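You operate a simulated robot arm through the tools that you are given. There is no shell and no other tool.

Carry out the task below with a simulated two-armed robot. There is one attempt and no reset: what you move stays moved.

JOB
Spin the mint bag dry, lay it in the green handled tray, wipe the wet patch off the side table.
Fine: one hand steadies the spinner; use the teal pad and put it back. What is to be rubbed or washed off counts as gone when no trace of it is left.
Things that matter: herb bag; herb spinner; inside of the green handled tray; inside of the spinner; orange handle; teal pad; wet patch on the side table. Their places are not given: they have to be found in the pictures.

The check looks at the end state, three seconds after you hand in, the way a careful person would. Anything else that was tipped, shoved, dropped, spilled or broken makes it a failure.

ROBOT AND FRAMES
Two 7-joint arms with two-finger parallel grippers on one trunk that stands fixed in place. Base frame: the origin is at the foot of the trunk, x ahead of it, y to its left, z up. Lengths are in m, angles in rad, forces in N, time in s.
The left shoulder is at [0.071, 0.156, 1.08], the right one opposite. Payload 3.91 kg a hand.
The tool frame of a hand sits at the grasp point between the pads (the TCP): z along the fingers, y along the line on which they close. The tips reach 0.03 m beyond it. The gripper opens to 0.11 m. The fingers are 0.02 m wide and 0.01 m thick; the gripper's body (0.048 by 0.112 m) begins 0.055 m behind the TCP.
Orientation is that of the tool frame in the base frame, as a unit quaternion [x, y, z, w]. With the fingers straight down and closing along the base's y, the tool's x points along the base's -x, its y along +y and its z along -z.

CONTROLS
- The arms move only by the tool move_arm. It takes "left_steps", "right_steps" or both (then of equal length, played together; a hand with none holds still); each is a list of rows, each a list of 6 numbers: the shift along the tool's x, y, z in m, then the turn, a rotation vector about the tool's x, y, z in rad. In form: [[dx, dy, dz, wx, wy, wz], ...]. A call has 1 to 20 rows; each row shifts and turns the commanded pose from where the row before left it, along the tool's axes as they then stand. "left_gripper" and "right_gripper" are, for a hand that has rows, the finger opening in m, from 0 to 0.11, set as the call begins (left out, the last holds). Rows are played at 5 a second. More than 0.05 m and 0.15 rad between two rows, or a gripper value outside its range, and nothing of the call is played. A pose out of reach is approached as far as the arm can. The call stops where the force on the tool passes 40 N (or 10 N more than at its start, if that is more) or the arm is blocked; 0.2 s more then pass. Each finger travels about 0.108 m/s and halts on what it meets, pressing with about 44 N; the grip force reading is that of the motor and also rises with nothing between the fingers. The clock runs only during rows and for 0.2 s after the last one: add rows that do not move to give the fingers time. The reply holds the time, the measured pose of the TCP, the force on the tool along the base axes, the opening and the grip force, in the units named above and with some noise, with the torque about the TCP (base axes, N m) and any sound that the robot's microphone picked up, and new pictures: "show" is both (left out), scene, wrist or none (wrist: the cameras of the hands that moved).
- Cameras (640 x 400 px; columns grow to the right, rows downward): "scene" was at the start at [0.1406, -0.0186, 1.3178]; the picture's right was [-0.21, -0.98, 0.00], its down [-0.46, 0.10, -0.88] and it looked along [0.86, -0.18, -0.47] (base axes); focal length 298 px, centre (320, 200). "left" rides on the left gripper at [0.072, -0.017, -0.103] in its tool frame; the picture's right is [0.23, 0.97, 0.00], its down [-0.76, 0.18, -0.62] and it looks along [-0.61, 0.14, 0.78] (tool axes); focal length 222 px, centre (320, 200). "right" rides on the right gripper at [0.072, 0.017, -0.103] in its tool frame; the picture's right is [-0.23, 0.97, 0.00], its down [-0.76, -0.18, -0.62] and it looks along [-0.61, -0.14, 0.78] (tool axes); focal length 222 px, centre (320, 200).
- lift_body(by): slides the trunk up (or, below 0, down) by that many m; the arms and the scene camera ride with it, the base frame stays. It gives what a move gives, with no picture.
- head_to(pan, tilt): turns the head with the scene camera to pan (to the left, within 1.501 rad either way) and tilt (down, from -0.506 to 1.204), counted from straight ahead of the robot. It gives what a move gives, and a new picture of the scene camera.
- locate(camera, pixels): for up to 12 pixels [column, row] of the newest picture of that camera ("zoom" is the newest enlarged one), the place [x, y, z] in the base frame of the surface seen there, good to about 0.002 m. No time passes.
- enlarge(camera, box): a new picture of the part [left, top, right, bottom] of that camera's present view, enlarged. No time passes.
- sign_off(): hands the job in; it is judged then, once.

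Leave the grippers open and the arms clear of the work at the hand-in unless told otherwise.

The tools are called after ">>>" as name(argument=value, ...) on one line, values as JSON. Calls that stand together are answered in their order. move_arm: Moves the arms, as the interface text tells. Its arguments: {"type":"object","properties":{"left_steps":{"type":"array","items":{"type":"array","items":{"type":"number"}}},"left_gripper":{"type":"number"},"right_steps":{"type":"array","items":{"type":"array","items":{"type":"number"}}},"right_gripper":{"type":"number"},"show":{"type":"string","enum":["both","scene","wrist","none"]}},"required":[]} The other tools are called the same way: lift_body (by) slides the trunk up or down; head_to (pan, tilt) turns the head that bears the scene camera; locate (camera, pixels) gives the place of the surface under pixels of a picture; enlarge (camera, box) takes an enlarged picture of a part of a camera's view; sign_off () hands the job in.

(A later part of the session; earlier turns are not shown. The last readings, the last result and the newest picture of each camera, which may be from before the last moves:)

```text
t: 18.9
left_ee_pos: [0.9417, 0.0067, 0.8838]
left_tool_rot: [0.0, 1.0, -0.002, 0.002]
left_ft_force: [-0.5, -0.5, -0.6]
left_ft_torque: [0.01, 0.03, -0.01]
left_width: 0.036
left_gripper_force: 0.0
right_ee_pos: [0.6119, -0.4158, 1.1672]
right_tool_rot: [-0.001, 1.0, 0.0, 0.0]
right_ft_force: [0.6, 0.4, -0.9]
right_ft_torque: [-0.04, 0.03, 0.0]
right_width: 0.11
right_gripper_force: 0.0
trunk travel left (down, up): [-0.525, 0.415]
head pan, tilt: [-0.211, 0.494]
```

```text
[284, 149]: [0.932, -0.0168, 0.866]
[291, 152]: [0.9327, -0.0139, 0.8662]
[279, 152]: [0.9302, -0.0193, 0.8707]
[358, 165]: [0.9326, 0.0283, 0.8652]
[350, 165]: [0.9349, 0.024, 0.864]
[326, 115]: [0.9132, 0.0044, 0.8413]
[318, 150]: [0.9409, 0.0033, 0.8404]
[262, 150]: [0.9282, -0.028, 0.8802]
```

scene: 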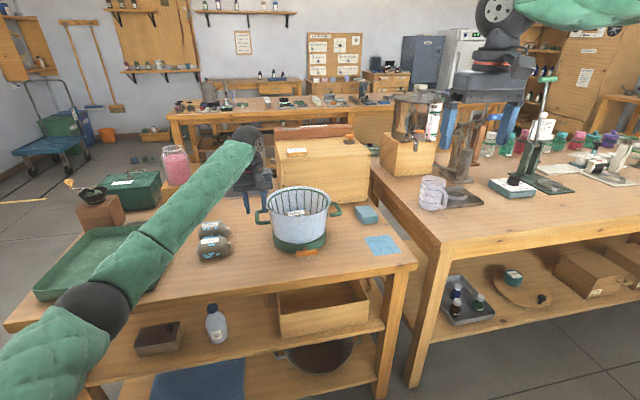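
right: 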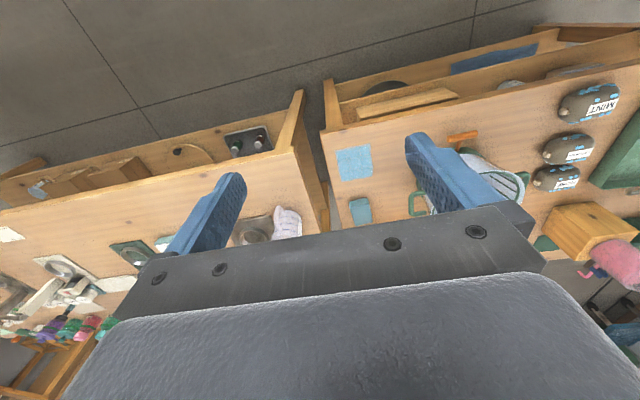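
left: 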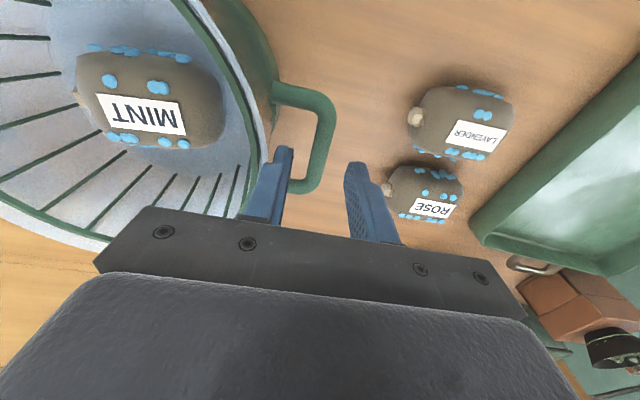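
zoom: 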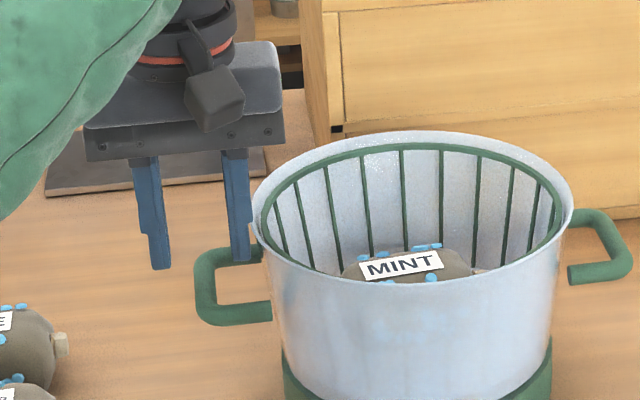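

The inner finger (y≈-0.014 to -0.02) sits between the rim (-0.028) and bar (0.0). Descending to z≈0.848 then closing.

>>> move_arm(left_steps=[[0, 0, 0.018, 0, 0, 0], [0, 0, 0.018, 0, 0, 0], [0, 0, 0, 0, 0, 0]], left_gripper=0.036, show="none")

>>> move_arm(left_steps=[[0, 0, 0, 0, 0, 0], [0, 0, 0, 0, 0, 0], [0, 0, 0, 0, 0, 0]], left_gripper=0.0)

>>> enlarge(camera="scene", box=[220, 180, 350, 270])

```text
t: 19.3
left_ee_pos: [0.9424, 0.0062, 0.8797]
left_tool_rot: [0.001, 1.0, -0.005, 0.008]
left_ft_force: [-8.1, 1.9, 17.4]
left_ft_torque: [-0.55, -0.02, -0.32]
left_width: 0.0351
left_gripper_force: 0.0
right_ee_pos: [0.6102, -0.4172, 1.1687]
right_tool_rot: [-0.001, 1.0, 0.001, -0.001]
right_ft_force: [0.4, 0.1, -0.3]
right_ft_torque: [0.01, 0.04, 0.0]
right_width: 0.1098
right_gripper_force: 0.1
trunk travel left (down, up): [-0.525, 0.415]
head pan, tilt: [-0.211, 0.494]
stopped in row 1 (left hand): the force on the tool passed its limit at 52 N (the readings are from after the stop); the commanded pose is now the measured one
```

```text
t: 20.1
left_ee_pos: [0.943, 0.0063, 0.878]
left_tool_rot: [-0.001, 1.0, -0.003, 0.006]
left_ft_force: [0.2, 0.2, -0.4]
left_ft_torque: [0.01, -0.02, 0.0]
left_width: 0.0001
left_gripper_force: 37.6
right_ee_pos: [0.6113, -0.4158, 1.1674]
right_tool_rot: [0.0, 1.0, 0.0, 0.0]
right_ft_force: [1.1, -0.4, -0.3]
right_ft_torque: [0.01, 0.0, 0.0]
right_width: 0.1101
right_gripper_force: 0.1
trunk travel left (down, up): [-0.525, 0.415]
head pan, tilt: [-0.211, 0.494]
```

scene: 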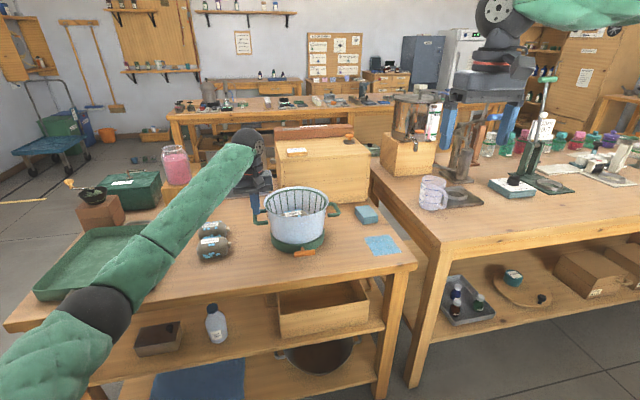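
left: 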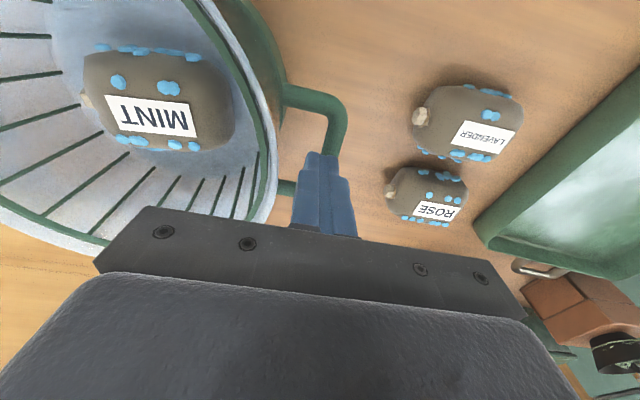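

```text
4.44 times, centred on (285, 225) of scene
```

zoom: 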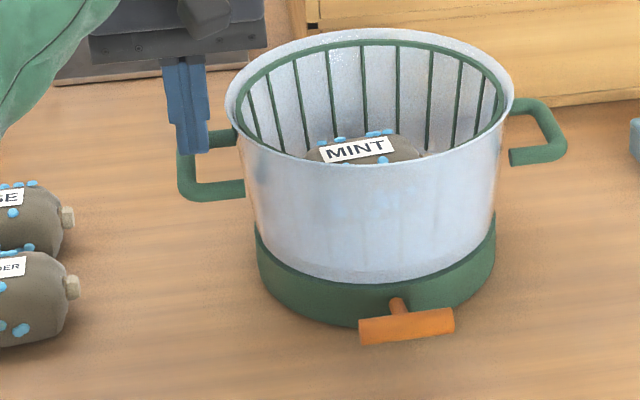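

The descent was stopped by the finger's thicker back touching the rim, and the spinner seems nudged a few mm to +y. The closed fingers are above the bar, not around it. I'll raise the hand and re-measure before trying a tilted approach.

>>> move_arm(left_steps=[[0, 0, -0.03, 0, 0, 0], [0, 0, -0.04, 0, 0, 0], [0, 0.02, -0.03, 0, 0, 0], [0, 0, 0, 0, 0, 0]], left_gripper=0.0)

>>> enlarge(camera="left", box=[200, 30, 400, 155])

>>> enlarge(camera="scene", box=[236, 180, 364, 260])

```text
t: 21.1
left_ee_pos: [0.9418, 0.0286, 0.9778]
left_tool_rot: [0.0, 1.0, -0.003, 0.006]
left_ft_force: [-0.4, 0.0, 0.6]
left_ft_torque: [0.01, 0.04, -0.05]
left_width: 0.0001
left_gripper_force: 37.7
right_ee_pos: [0.6111, -0.4162, 1.1677]
right_tool_rot: [0.0, 1.0, 0.001, -0.001]
right_ft_force: [0.5, 0.1, -0.5]
right_ft_torque: [0.0, -0.02, 0.0]
right_width: 0.1098
right_gripper_force: 0.0
trunk travel left (down, up): [-0.525, 0.415]
head pan, tilt: [-0.211, 0.494]
```

scene: 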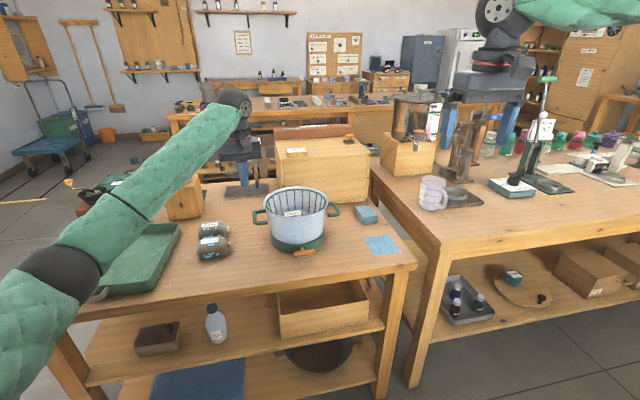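
left: 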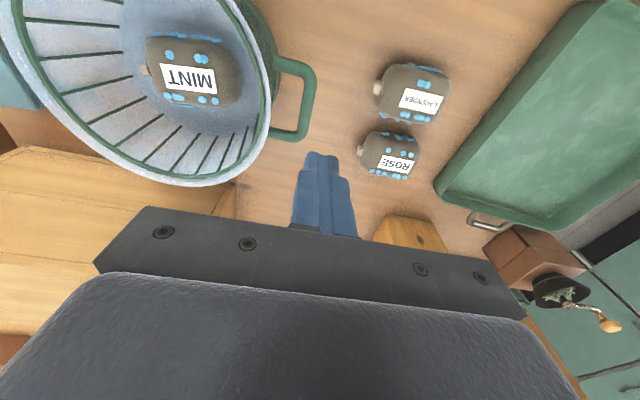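

```text
3.20 times, centred on (300, 92) of left
```

zoom: 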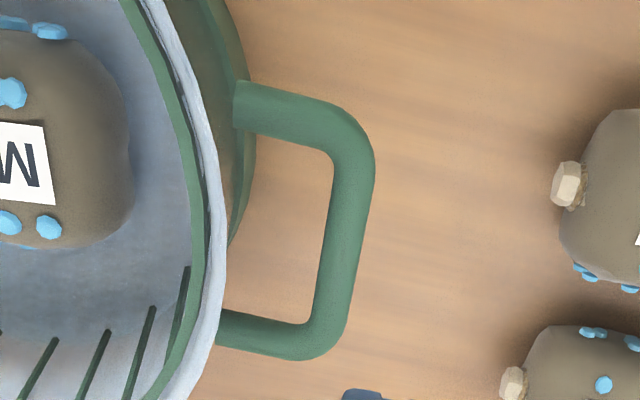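

```text
5.00 times, centred on (300, 220) of scene
```

zoom: 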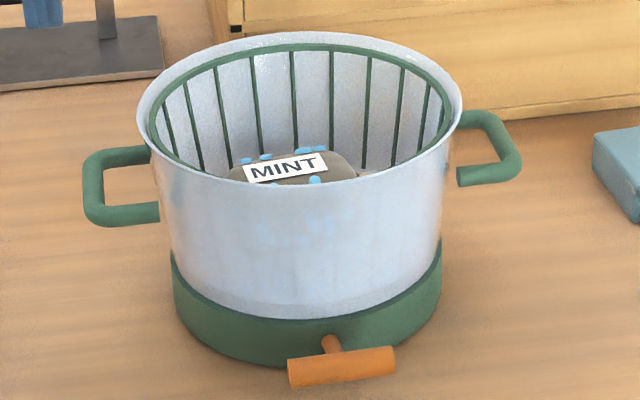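

The spinner is upright, shifted about 8 mm toward +y. Measuring the bar's centreline again.

>>> locate(camera="left", pixels=[[310.9, 82.6], [308, 96.7], [305.6, 107.6], [303, 97], [313, 97], [269, 101], [269, 92], [285, 64], [284, 130], [279, 77], [215, 179]])

>>> locate(camera="scene", pixels=[[294, 255], [304, 253], [314, 251], [303, 249], [297, 217], [264.5, 201], [327, 201]])

```text
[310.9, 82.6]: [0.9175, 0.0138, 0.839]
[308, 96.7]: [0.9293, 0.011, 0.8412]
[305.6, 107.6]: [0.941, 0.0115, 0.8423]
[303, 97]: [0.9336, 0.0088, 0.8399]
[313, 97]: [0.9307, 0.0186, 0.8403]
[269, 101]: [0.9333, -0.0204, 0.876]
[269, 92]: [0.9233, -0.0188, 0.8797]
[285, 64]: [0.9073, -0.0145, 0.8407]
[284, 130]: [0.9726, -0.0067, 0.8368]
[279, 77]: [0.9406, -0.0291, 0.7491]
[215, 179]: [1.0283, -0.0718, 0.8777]
```

```text
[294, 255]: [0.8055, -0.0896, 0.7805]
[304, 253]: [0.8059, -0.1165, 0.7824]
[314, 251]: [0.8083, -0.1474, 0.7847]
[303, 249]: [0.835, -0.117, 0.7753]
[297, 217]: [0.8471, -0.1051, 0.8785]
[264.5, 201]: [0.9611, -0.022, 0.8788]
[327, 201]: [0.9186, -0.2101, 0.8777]
```

Bar centreline now y≈0.0125, z≈0.836; rim edge at y≈-0.02. I'll tilt the hand 0.42 rad (leaning out to +y so the fingers clear the rim), set opening 0.028, and move to a pre-grasp 6 cm back along the fingers.

>>> move_arm(left_steps=[[0, 0, 0, 0.14, 0, 0], [0, 0, 0, 0.14, 0, 0], [0, 0, 0, 0.14, 0, 0], [0.002, 0.0216, 0.033, 0, 0, 0], [0.002, 0.0216, 0.033, 0, 0, 0], [0, 0, 0, 0, 0, 0]], left_gripper=0.028)

>>> enlarge(camera="left", box=[200, 50, 400, 210])

>>> enlarge(camera="scene", box=[220, 160, 348, 240])

```text
t: 22.5
left_ee_pos: [0.9395, 0.0395, 0.8999]
left_tool_rot: [0.002, 0.977, -0.212, 0.007]
left_ft_force: [0.3, 0.4, -0.1]
left_ft_torque: [-0.01, 0.01, 0.01]
left_width: 0.028
left_gripper_force: 0.1
right_ee_pos: [0.611, -0.4166, 1.1685]
right_tool_rot: [-0.001, 1.0, 0.0, 0.001]
right_ft_force: [-0.5, 0.1, 0.9]
right_ft_torque: [-0.01, -0.01, -0.01]
right_width: 0.1101
right_gripper_force: 0.1
trunk travel left (down, up): [-0.525, 0.415]
head pan, tilt: [-0.211, 0.494]
```

scene: 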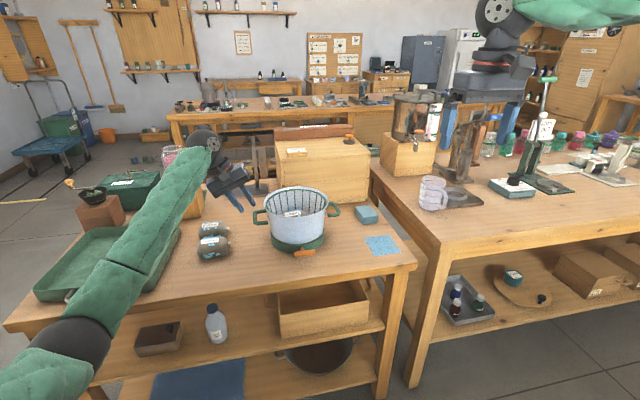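
left: 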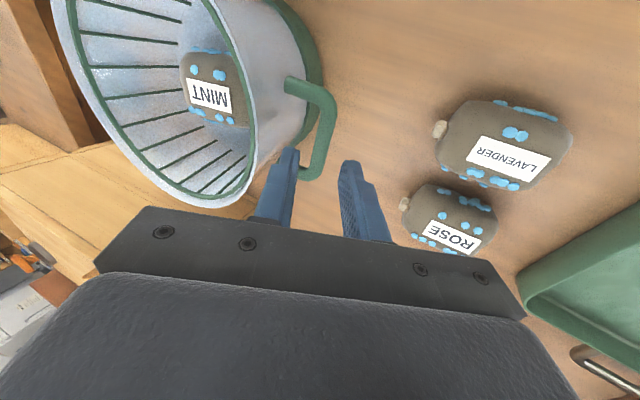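

```text
2.50 times, centred on (300, 130) of left
```

zoom: 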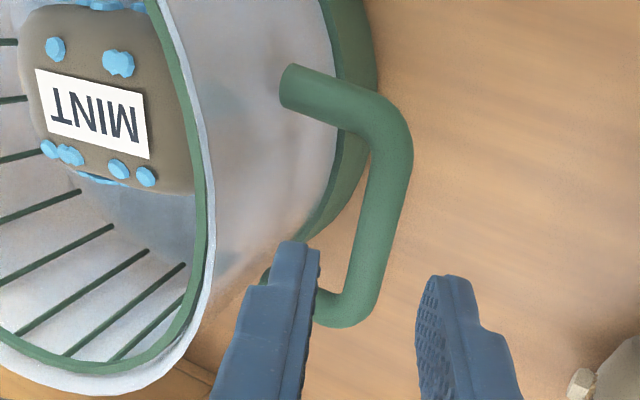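

```text
5.00 times, centred on (284, 200) of scene
```

zoom: 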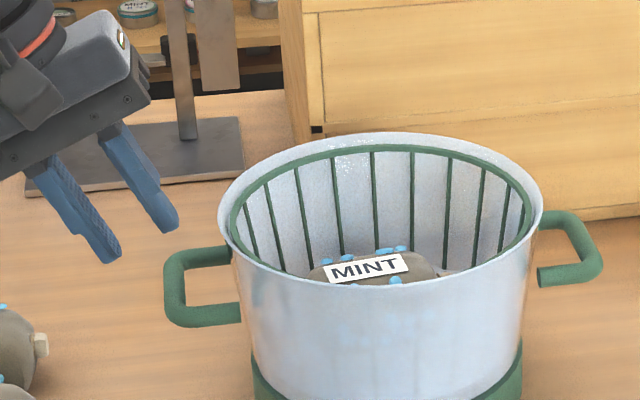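

>>> locate(camera="left", pixels=[[290, 152], [297, 153], [349, 164], [355, 164], [322, 138], [326, 120], [318, 150], [316, 138], [330, 138], [275, 160]])

```text
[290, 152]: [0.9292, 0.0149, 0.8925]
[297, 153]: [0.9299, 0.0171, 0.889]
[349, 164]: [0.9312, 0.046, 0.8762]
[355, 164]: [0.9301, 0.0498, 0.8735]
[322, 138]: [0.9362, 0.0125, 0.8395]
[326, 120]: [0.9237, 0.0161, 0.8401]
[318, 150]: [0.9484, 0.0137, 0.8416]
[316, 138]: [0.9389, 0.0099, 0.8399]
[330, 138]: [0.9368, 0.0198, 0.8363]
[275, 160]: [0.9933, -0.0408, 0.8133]
```

The bar sits 2.8 mm to the +y side of the tool's centre line and 69 mm ahead. I'll correct and advance 59 mm along the fingers.

>>> move_arm(left_steps=[[0, 0.0028, 0.012, 0, 0, 0], [0, 0, 0.012, 0, 0, 0], [0, 0, 0.012, 0, 0, 0], [0, 0, 0.012, 0, 0, 0], [0, 0, 0.011, 0, 0, 0], [0, 0, 0, 0, 0, 0]], left_gripper=0.028)

>>> enlarge(camera="scene", box=[220, 160, 348, 240])

>>> enlarge(camera="left", box=[200, 50, 400, 210])

```text
t: 23.9
left_ee_pos: [0.9412, 0.018, 0.8438]
left_tool_rot: [0.0, 0.977, -0.212, 0.006]
left_ft_force: [-0.8, 0.6, 0.1]
left_ft_torque: [0.02, -0.01, -0.01]
left_width: 0.028
left_gripper_force: 0.0
right_ee_pos: [0.6117, -0.4154, 1.1696]
right_tool_rot: [-0.002, 1.0, 0.0, 0.0]
right_ft_force: [0.3, 0.4, 0.3]
right_ft_torque: [0.03, -0.02, 0.0]
right_width: 0.11
right_gripper_force: 0.1
trunk travel left (down, up): [-0.525, 0.415]
head pan, tilt: [-0.211, 0.494]
```

scene: 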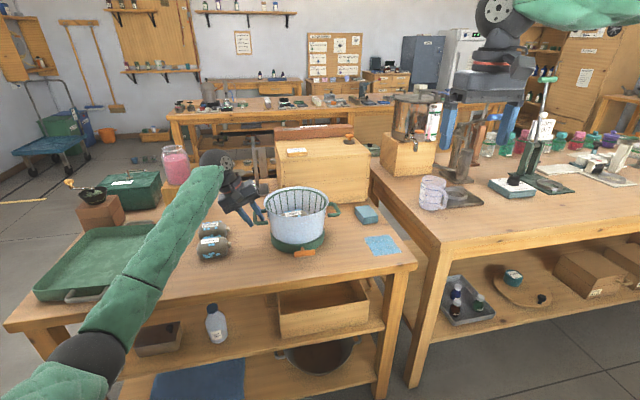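
left: 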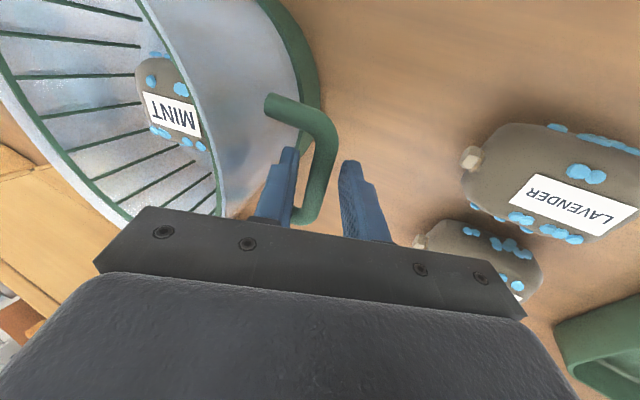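

```text
5.00 times, centred on (284, 200) of scene
```

zoom: 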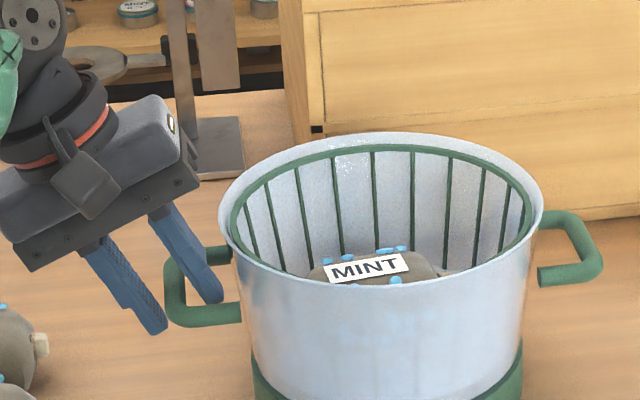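

```text
2.50 times, centred on (300, 130) of left
```

zoom: 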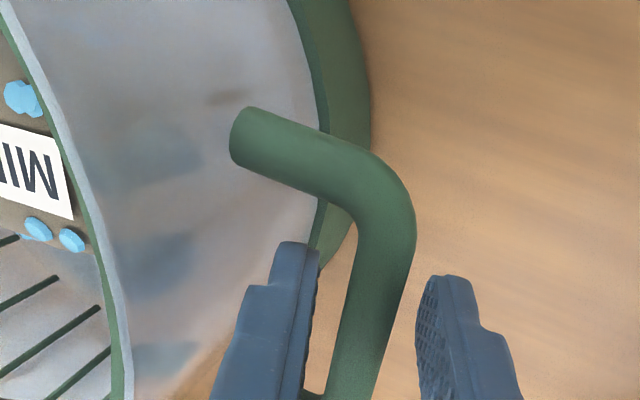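

The bar is between the fingers, with no contact force. Closing the left gripper on it.

>>> move_arm(left_steps=[[0, 0, 0, 0, 0, 0], [0, 0, 0, 0, 0, 0], [0, 0, 0, 0, 0, 0]], left_gripper=0.0)

>>> enlarge(camera="scene", box=[236, 180, 364, 260])

```text
t: 24.7
left_ee_pos: [0.9417, 0.0175, 0.8454]
left_tool_rot: [0.001, 0.977, -0.212, 0.007]
left_ft_force: [4.3, -3.5, 4.8]
left_ft_torque: [-0.13, 0.27, 0.4]
left_width: 0.0123
left_gripper_force: 43.8
right_ee_pos: [0.6108, -0.4159, 1.1684]
right_tool_rot: [0.0, 1.0, 0.001, 0.0]
right_ft_force: [-0.1, -0.4, -0.1]
right_ft_torque: [-0.02, -0.02, -0.01]
right_width: 0.1101
right_gripper_force: 0.0
trunk travel left (down, up): [-0.525, 0.415]
head pan, tilt: [-0.211, 0.494]
```

scene: 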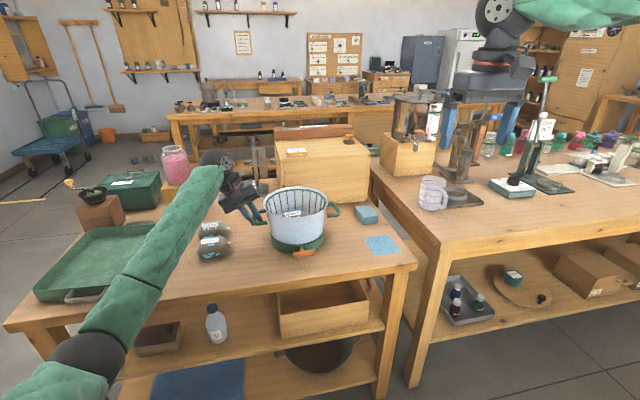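
left: 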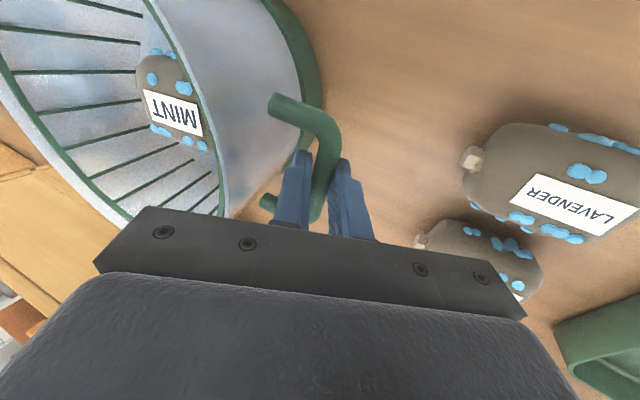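

```text
5.00 times, centred on (300, 220) of scene
```

zoom: 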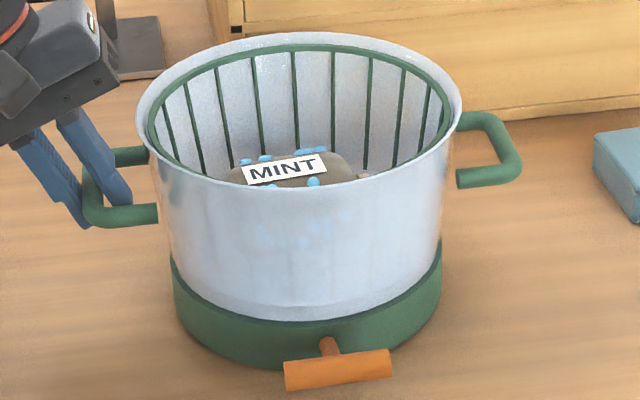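

The left hand now holds the handle (width 0.0123, 44 N, small forces). Next, the orange handle: I'll measure it precisely in the newest scene picture.

>>> enlarge(camera="scene", box=[284, 232, 332, 262])

>>> locate(camera="zoom", pixels=[[90, 290], [120, 300], [250, 275], [360, 255], [420, 250], [120, 270], [250, 250], [400, 225], [255, 210], [240, 195], [120, 320], [400, 270]])

```text
13.33 times, centred on (308, 247) of scene
```

zoom: 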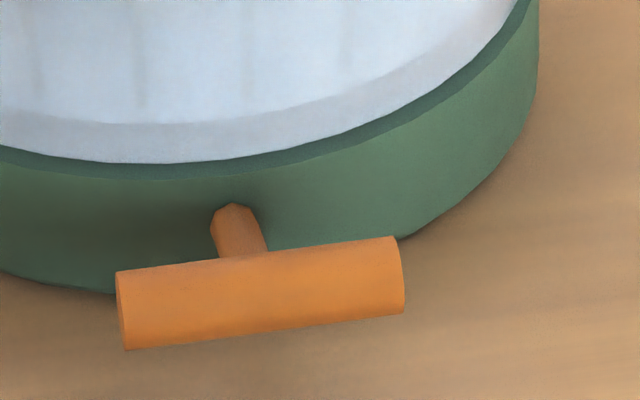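

```text
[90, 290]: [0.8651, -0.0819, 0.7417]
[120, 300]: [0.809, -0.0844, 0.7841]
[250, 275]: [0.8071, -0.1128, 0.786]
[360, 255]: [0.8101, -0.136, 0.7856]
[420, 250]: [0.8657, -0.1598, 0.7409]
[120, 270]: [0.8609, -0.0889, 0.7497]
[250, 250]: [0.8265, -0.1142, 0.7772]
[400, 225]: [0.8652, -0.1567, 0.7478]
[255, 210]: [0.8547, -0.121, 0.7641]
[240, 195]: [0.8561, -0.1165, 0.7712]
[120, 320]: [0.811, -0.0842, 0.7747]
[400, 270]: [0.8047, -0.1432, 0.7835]
```

The orange bar spans y≈-0.083 to -0.145 at x≈0.811, z≈0.778; the stem is at y≈-0.116. To keep the gripper body off the pot I'll turn the right hand 90° (closing along x) and later tilt it. First rotate and move it to (0.70,-0.135,0.95).

>>> move_arm(right_steps=[[0, 0, 0, 0, 0, -0.1428], [0, 0, 0, 0, 0, -0.1428], [0, 0, 0, 0, 0, -0.1428], [0, 0, 0, 0, 0, -0.1428], [0, 0, 0, 0, 0, -0.1428], [0, 0, 0, 0, 0, -0.1428], [0, 0, 0, 0, 0, -0.1428], [0, 0, 0, 0, 0, -0.1428], [0, 0, 0, 0, 0, -0.1428], [0, 0, 0, 0, 0, -0.1428], [0, 0, 0, 0, 0, -0.1428], [-0.0351, -0.0111, 0.02725, 0, 0, 0], [-0.0351, -0.0111, 0.02725, 0, 0, 0], [-0.0351, -0.0111, 0.02725, 0, 0, 0], [-0.0351, -0.0111, 0.02725, 0, 0, 0], [-0.0351, -0.0111, 0.02725, 0, 0, 0], [-0.0351, -0.0111, 0.02725, 0, 0, 0], [-0.0351, -0.0111, 0.02725, 0, 0, 0], [-0.0351, -0.0111, 0.02725, 0, 0, 0], [0, 0, 0, 0, 0, 0]], right_gripper=0.06)

```text
t: 28.9
left_ee_pos: [0.9409, 0.0186, 0.8455]
left_tool_rot: [0.001, 0.977, -0.212, 0.007]
left_ft_force: [-3.3, -1.9, 6.7]
left_ft_torque: [0.03, 0.15, -0.07]
left_width: 0.0121
left_gripper_force: 43.8
right_ee_pos: [0.6993, -0.1354, 0.9485]
right_tool_rot: [-0.707, 0.707, 0.0, 0.0]
right_ft_force: [0.3, 0.0, -0.4]
right_ft_torque: [0.0, 0.0, -0.02]
right_width: 0.0597
right_gripper_force: 0.0
trunk travel left (down, up): [-0.525, 0.415]
head pan, tilt: [-0.211, 0.494]
```

scene: 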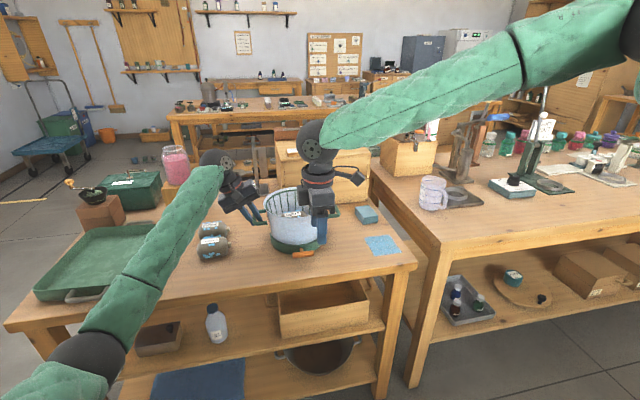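
right: 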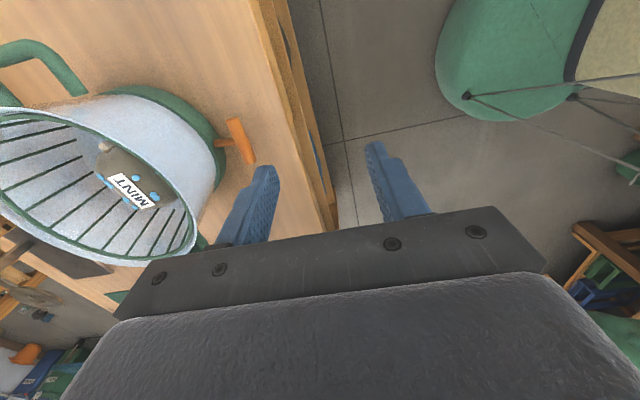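

The right hand is at (0.70,-0.135,0.95). The orange bar is at (240,140) of its wrist picture; measuring it there.

>>> enlarge(camera="right", box=[190, 90, 286, 180])

>>> locate(camera="right", pixels=[[236, 122], [240, 135], [244, 150], [250, 162], [234, 140], [247, 138], [228, 143], [218, 143], [231, 120]])

```text
4.44 times, centred on (238, 135) of right
```

zoom: 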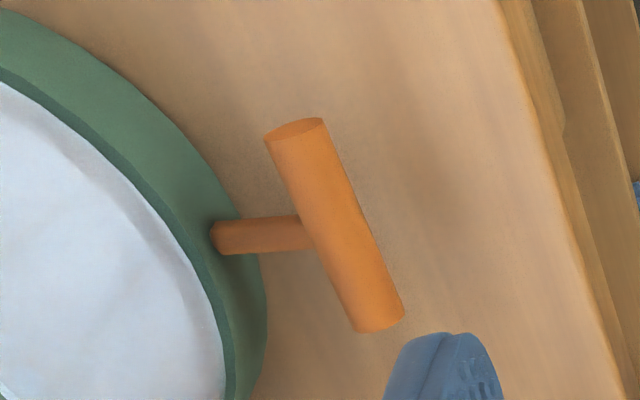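

```text
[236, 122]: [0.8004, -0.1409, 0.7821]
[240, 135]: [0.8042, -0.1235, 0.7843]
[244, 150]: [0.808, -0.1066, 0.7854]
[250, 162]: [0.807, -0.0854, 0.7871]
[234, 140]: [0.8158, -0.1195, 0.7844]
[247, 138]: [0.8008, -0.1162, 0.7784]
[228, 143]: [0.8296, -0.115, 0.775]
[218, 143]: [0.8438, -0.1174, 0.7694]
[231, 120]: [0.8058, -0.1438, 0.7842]
```

The bar is slightly yawed; its grip spot (between stem and end) is about (0.805,-0.134,0.778). I'll yaw 0.08, tilt 0.6 rad (fingers forward-down), set opening 0.036 and go to a pre-grasp 6 cm back.

>>> move_arm(right_steps=[[0, 0, 0, 0, 0, 0.08], [0, 0, 0, 0.15, 0, 0], [0, 0, 0, 0.15, 0, 0], [0, 0, 0, 0.15, 0, 0], [0, 0, 0, 0.15, 0, 0], [-0.0031, 0.0032, 0.0414, 0, 0, 0], [-0.0031, 0.0032, 0.0414, 0, 0, 0], [-0.0031, 0.0032, 0.0414, 0, 0, 0], [0, 0, 0, 0, 0, 0]], right_gripper=0.036)

>>> enlarge(camera="right", box=[200, 60, 440, 210])

>>> enlarge(camera="scene", box=[236, 180, 364, 260])

```text
t: 30.9
left_ee_pos: [0.9402, 0.0171, 0.8449]
left_tool_rot: [0.001, 0.977, -0.212, 0.007]
left_ft_force: [-1.4, 3.5, 6.2]
left_ft_torque: [0.0, -0.49, 0.31]
left_width: 0.012
left_gripper_force: 44.2
right_ee_pos: [0.7633, -0.1285, 0.8426]
right_tool_rot: [-0.648, 0.702, -0.217, 0.201]
right_ft_force: [0.1, 1.1, 0.4]
right_ft_torque: [0.01, 0.01, -0.01]
right_width: 0.0357
right_gripper_force: 0.1
trunk travel left (down, up): [-0.525, 0.415]
head pan, tilt: [-0.211, 0.494]
```

scene: 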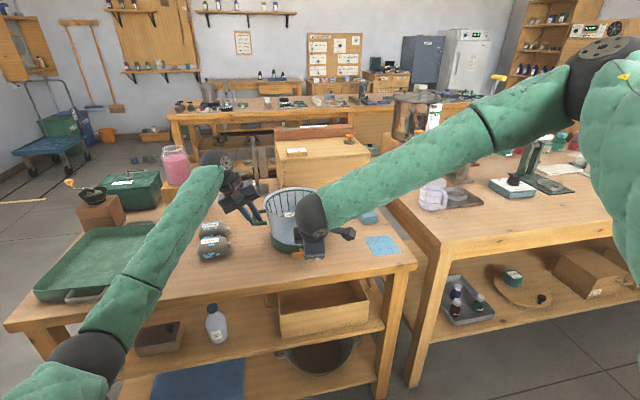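
right: 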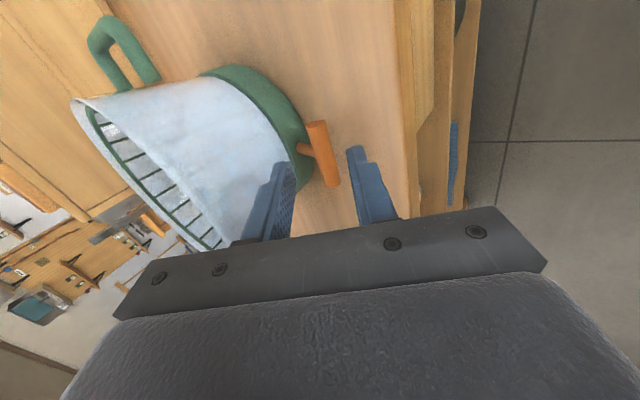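

```text
2.67 times, centred on (320, 135) of right
```

zoom: 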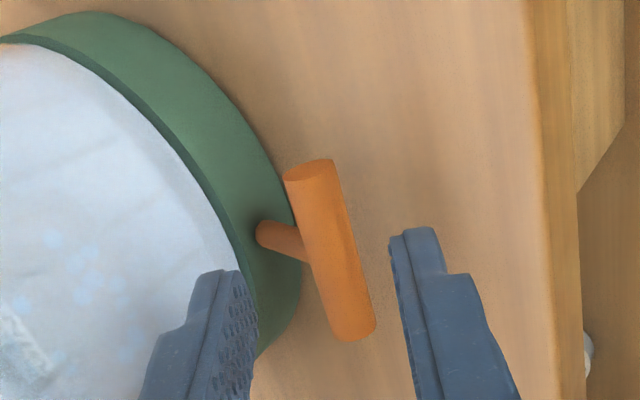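

```text
5.00 times, centred on (300, 220) of scene
```

zoom: 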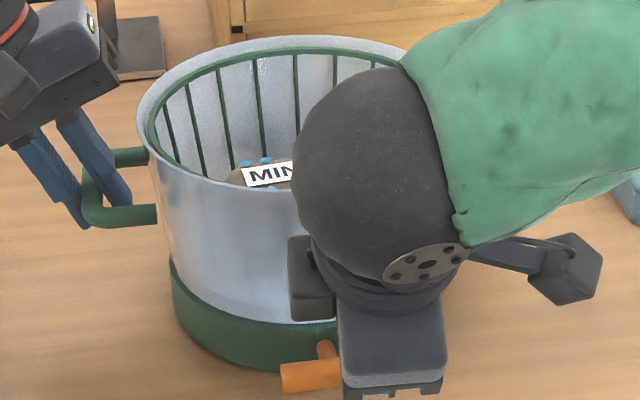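

>>> locate(camera="right", pixels=[[317, 125.6], [320, 133], [323.7, 150], [328, 170], [306, 150], [298, 148], [284, 168], [290, 168], [355, 152], [349, 153], [330, 150], [315, 128]])

```text
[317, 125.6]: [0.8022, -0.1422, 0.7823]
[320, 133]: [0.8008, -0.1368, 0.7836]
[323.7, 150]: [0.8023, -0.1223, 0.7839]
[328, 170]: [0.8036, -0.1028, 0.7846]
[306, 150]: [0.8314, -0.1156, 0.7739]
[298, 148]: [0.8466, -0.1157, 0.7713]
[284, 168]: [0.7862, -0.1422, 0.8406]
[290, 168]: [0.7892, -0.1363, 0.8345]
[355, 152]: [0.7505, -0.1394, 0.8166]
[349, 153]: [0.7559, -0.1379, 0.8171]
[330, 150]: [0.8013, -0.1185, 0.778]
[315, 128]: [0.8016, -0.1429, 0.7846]
```

The bar lies right on the tool's centre line, 78 mm ahead. I'll advance 62 mm with a 2 mm side correction.

>>> move_arm(right_steps=[[0.002, 0, 0.0124, 0, 0, 0], [0, 0, 0.0124, 0, 0, 0], [0, 0, 0.0124, 0, 0, 0], [0, 0, 0.0124, 0, 0, 0], [0, 0, 0.0124, 0, 0, 0], [0, 0, 0, 0, 0, 0]], right_gripper=0.036)

>>> enlarge(camera="right", box=[200, 60, 440, 210])

```text
t: 32.3
left_ee_pos: [0.94, 0.0179, 0.8444]
left_tool_rot: [0.001, 0.977, -0.212, 0.007]
left_ft_force: [1.1, 2.0, 7.2]
left_ft_torque: [0.0, 0.12, 0.04]
left_width: 0.0126
left_gripper_force: 44.1
right_ee_pos: [0.7893, -0.1501, 0.8037]
right_tool_rot: [-0.649, 0.702, -0.216, 0.2]
right_ft_force: [0.7, 0.2, -0.6]
right_ft_torque: [0.02, 0.01, 0.01]
right_width: 0.0357
right_gripper_force: 0.1
right hand out of reach, approached as far as the arm can: row 3, 4, 5
trunk travel left (down, up): [-0.525, 0.415]
head pan, tilt: [-0.211, 0.494]
```

scene: 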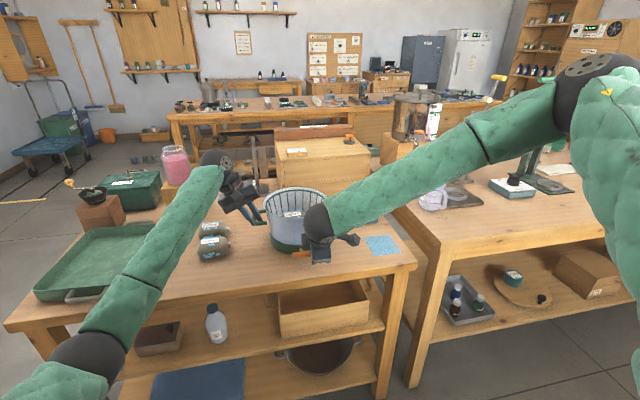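
right: 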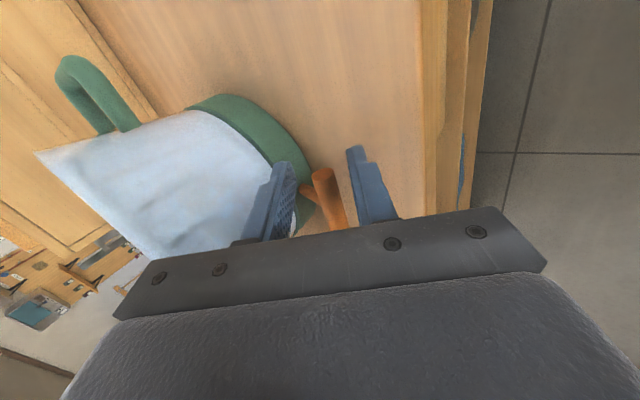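

```text
2.67 times, centred on (320, 135) of right
```

zoom: 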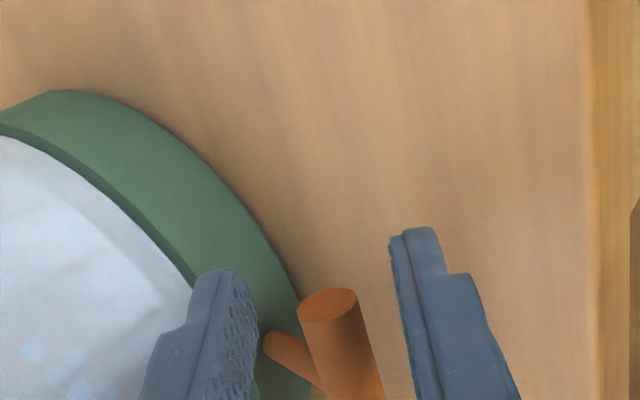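

The right arm reported out of reach in that tilted sideways posture (it stopped at (0.789,-0.150,0.804)); nothing was touched. I'll back off, untilt, and rotate back to the natural orientation, to instead straddle the orange stem behind the bar, closing along y.

>>> move_arm(right_steps=[[0, 0, -0.031, 0, 0, 0], [0, 0, -0.031, 0, 0, 0], [0, 0, -0.045, 0, 0, 0], [0, 0, -0.045, 0, 0, 0], [0, 0, 0, -0.15, 0, 0], [0, 0, 0, -0.15, 0, 0], [0, 0, 0, -0.15, 0, 0], [0, 0, 0, -0.15, 0, 0], [0, 0, 0, 0, 0, 0.14908], [0, 0, 0, 0, 0, 0.14908], [0, 0, 0, 0, 0, 0.14908], [0, 0, 0, 0, 0, 0.14908], [0, 0, 0, 0, 0, 0.14908], [0, 0, 0, 0, 0, 0.14908], [0, 0, 0, 0, 0, 0.14908], [0, 0, 0, 0, 0, 0.14908], [0, 0, 0, 0, 0, 0.14908], [0, 0, 0, 0, 0, 0.14908], [0, 0, 0, 0, 0, 0]], right_gripper=0.036)

```text
t: 36.3
left_ee_pos: [0.9399, 0.0177, 0.8444]
left_tool_rot: [0.002, 0.977, -0.212, 0.007]
left_ft_force: [0.0, 1.8, 4.9]
left_ft_torque: [0.01, 0.03, 0.07]
left_width: 0.0126
left_gripper_force: 43.9
right_ee_pos: [0.7044, -0.1447, 0.929]
right_tool_rot: [-0.001, 1.0, -0.001, -0.001]
right_ft_force: [-0.4, -0.7, 0.0]
right_ft_torque: [0.02, -0.01, 0.02]
right_width: 0.0359
right_gripper_force: 0.1
trunk travel left (down, up): [-0.525, 0.415]
head pan, tilt: [-0.211, 0.494]
```

scene: 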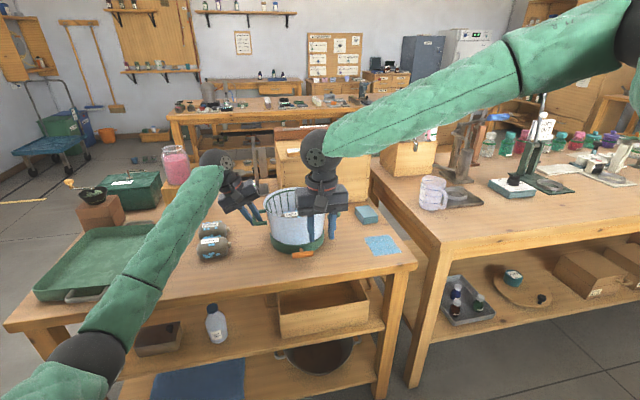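
right: 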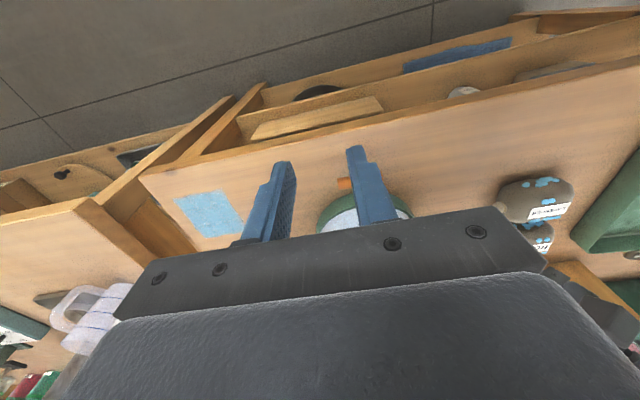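

Now in natural orientation at (0.704,-0.145,0.929). I'll pitch the hand forward 0.4 rad and go to a pre-grasp 6 cm above the stem (target stem point (0.838,-0.115,0.772)), opening 0.04.

>>> move_arm(right_steps=[[0, 0, 0, 0, -0.1333, 0], [0, 0, 0, 0, -0.1333, 0], [0, 0, 0, 0, -0.1334, 0], [-0.0154, 0.0074, 0.0304, 0, 0, 0], [-0.0154, 0.0074, 0.0304, 0, 0, 0], [-0.0154, 0.0074, 0.0304, 0, 0, 0], [-0.0154, 0.0074, 0.0304, 0, 0, 0], [0, 0, 0, 0, 0, 0]], right_gripper=0.04)

>>> enlarge(camera="right", box=[200, 60, 440, 210])

>>> enlarge(camera="scene", box=[236, 180, 364, 260])

```text
t: 38.1
left_ee_pos: [0.9414, 0.0175, 0.8447]
left_tool_rot: [0.003, 0.977, -0.213, 0.007]
left_ft_force: [1.9, 2.8, 5.6]
left_ft_torque: [0.0, -0.27, 0.16]
left_width: 0.0124
left_gripper_force: 43.9
right_ee_pos: [0.8011, -0.1248, 0.845]
right_tool_rot: [-0.001, 0.98, 0.001, 0.198]
right_ft_force: [-1.0, -0.4, 0.3]
right_ft_torque: [0.03, 0.01, 0.03]
right_width: 0.04
right_gripper_force: 0.1
right hand out of reach, approached as far as the arm can: row 7
trunk travel left (down, up): [-0.525, 0.415]
head pan, tilt: [-0.211, 0.494]
```

scene: 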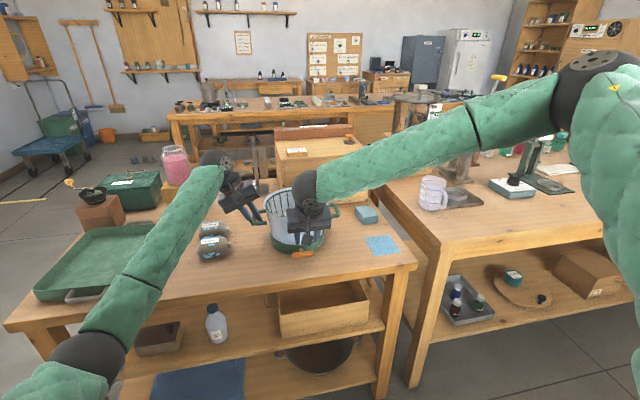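
right: 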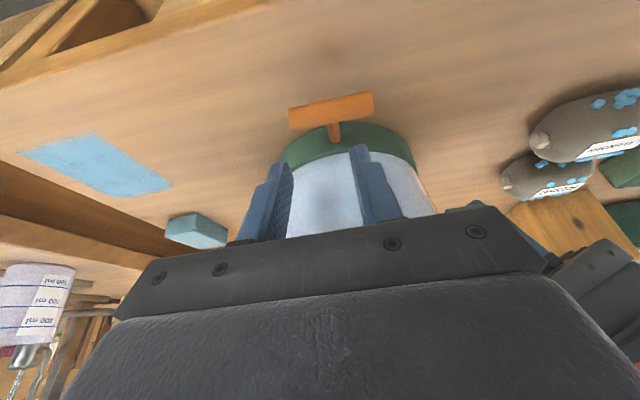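

```text
2.67 times, centred on (320, 135) of right
```

zoom: 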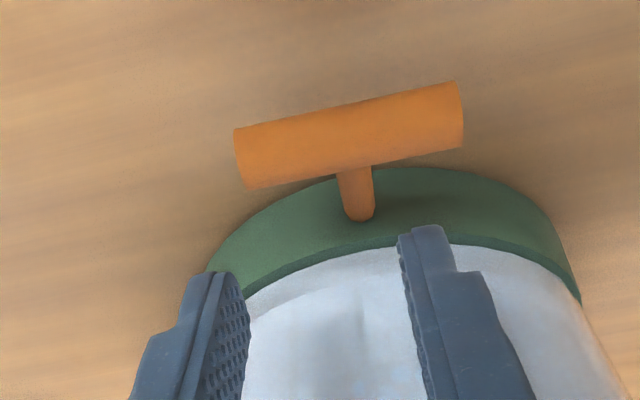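

```text
5.00 times, centred on (300, 220) of scene
```

zoom: 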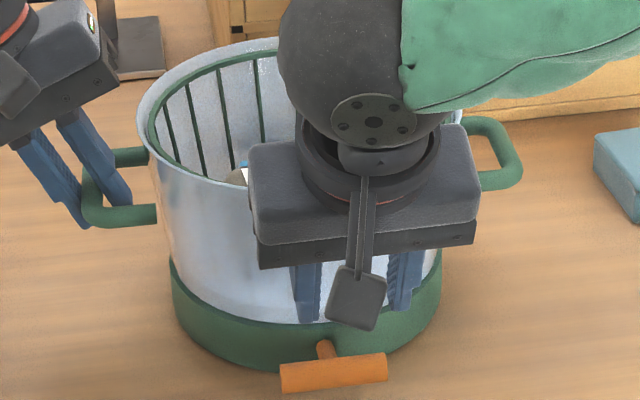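

Row 7 again said out of reach (0.801,-0.125,0.845), in this pitched posture. I'll back up, return to a vertical tool, and test the reach near (0.785,-0.115,0.90).

>>> move_arm(right_steps=[[0, 0, -0.03, 0, 0, 0], [0, 0, -0.03, 0, 0, 0], [0, 0, 0, 0, 0.1333, 0], [0, 0, 0, 0, 0.1333, 0], [0, 0, 0, 0, 0.1334, 0], [0, 0, 0, 0, 0, 0]], right_gripper=0.085)

```text
t: 39.5
left_ee_pos: [0.9397, 0.0174, 0.8447]
left_tool_rot: [0.002, 0.977, -0.214, 0.007]
left_ft_force: [-1.8, 3.3, 5.2]
left_ft_torque: [0.0, 0.03, 0.01]
left_width: 0.0123
left_gripper_force: 43.8
right_ee_pos: [0.7794, -0.1235, 0.9018]
right_tool_rot: [0.0, 1.0, 0.0, -0.002]
right_ft_force: [-0.2, 0.6, 0.3]
right_ft_torque: [0.0, -0.01, 0.01]
right_width: 0.0852
right_gripper_force: 0.0
trunk travel left (down, up): [-0.525, 0.415]
head pan, tilt: [-0.211, 0.494]
```

scene: 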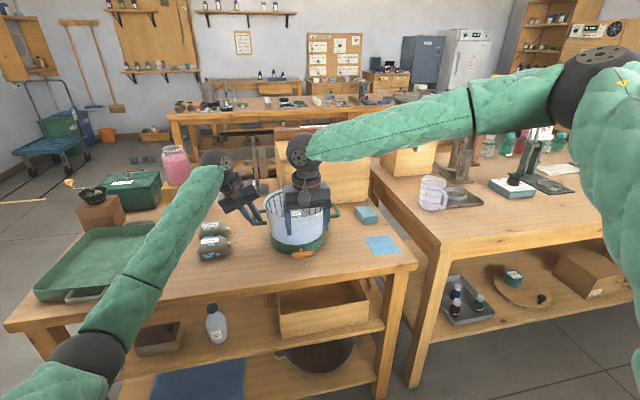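
right: 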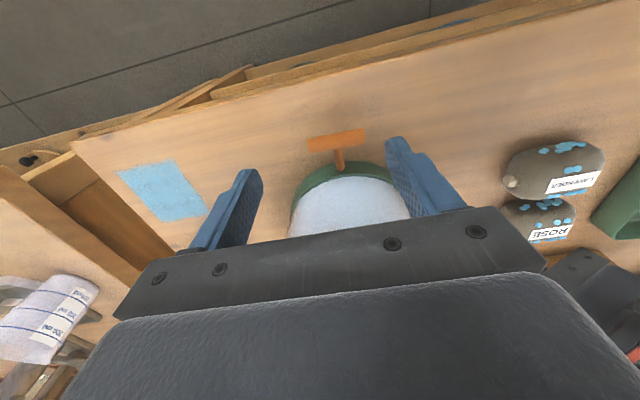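

Vertical works here. I'll continue with the vertical tool to above the bar at (0.808,-0.1145,0.842), opening 0.085, to check reach.

>>> move_arm(right_steps=[[-0.0143, 0.0045, 0.02, 0, 0, 0], [-0.0143, 0.0045, 0.02, 0, 0, 0], [0, 0, 0.02, 0, 0, 0], [0, 0, 0, 0, 0, 0]], right_gripper=0.085)

>>> enlarge(camera="right", box=[200, 60, 440, 210])

```text
t: 40.5
left_ee_pos: [0.9407, 0.0174, 0.8456]
left_tool_rot: [0.001, 0.977, -0.212, 0.007]
left_ft_force: [0.1, 1.2, 4.8]
left_ft_torque: [-0.02, -0.05, 0.07]
left_width: 0.0127
left_gripper_force: 44.2
right_ee_pos: [0.7855, -0.1466, 0.858]
right_tool_rot: [-0.001, 1.0, 0.001, -0.001]
right_ft_force: [0.0, 0.6, 0.4]
right_ft_torque: [-0.01, -0.04, 0.01]
right_width: 0.085
right_gripper_force: 0.1
right hand out of reach, approached as far as the arm can: row 1, 2, 3
trunk travel left (down, up): [-0.525, 0.415]
head pan, tilt: [-0.211, 0.494]
```

scene: 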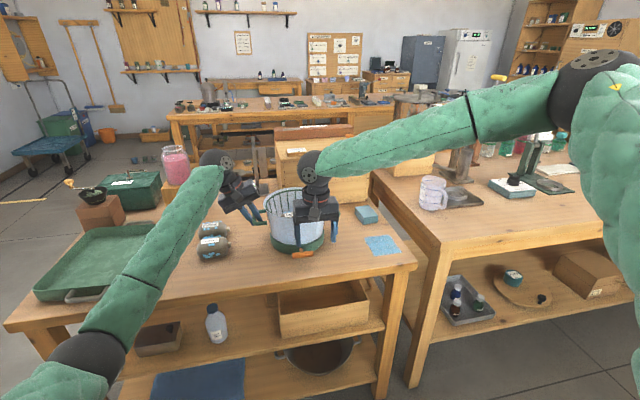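
right: 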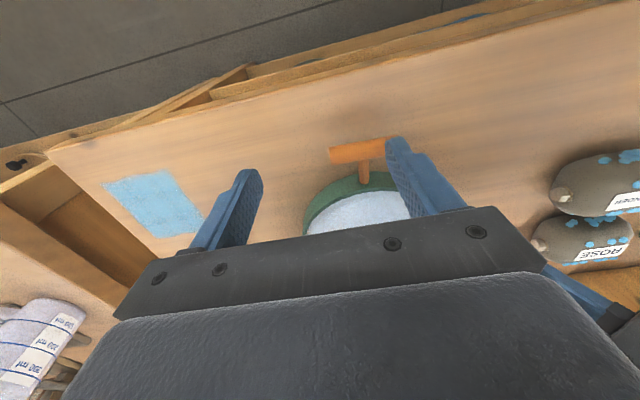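

```text
2.67 times, centred on (320, 135) of right
```

zoom: 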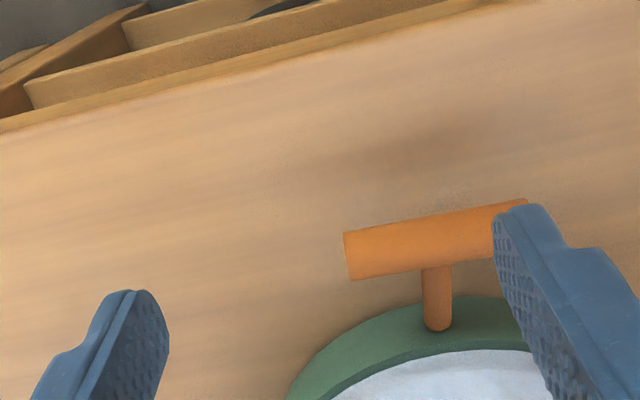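

Out of reach again, so the right arm's posture (elbow high and far out) seems to be at a joint limit. I'll locate the elbow and upper-arm points in the scene picture to understand the posture.

>>> locate(camera="scene", pixels=[[590, 70], [615, 90], [560, 95], [470, 115], [330, 155], [312, 165], [620, 200], [100, 320], [60, 345], [205, 190], [40, 370], [630, 130]])

```text
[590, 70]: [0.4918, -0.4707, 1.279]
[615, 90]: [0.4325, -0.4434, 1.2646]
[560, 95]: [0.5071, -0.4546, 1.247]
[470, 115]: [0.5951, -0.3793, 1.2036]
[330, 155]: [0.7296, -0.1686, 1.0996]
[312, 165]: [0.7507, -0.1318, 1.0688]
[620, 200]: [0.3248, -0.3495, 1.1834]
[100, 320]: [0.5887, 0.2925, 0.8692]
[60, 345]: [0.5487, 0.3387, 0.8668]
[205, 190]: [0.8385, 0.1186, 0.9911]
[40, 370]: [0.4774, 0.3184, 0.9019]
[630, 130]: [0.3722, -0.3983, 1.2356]
```

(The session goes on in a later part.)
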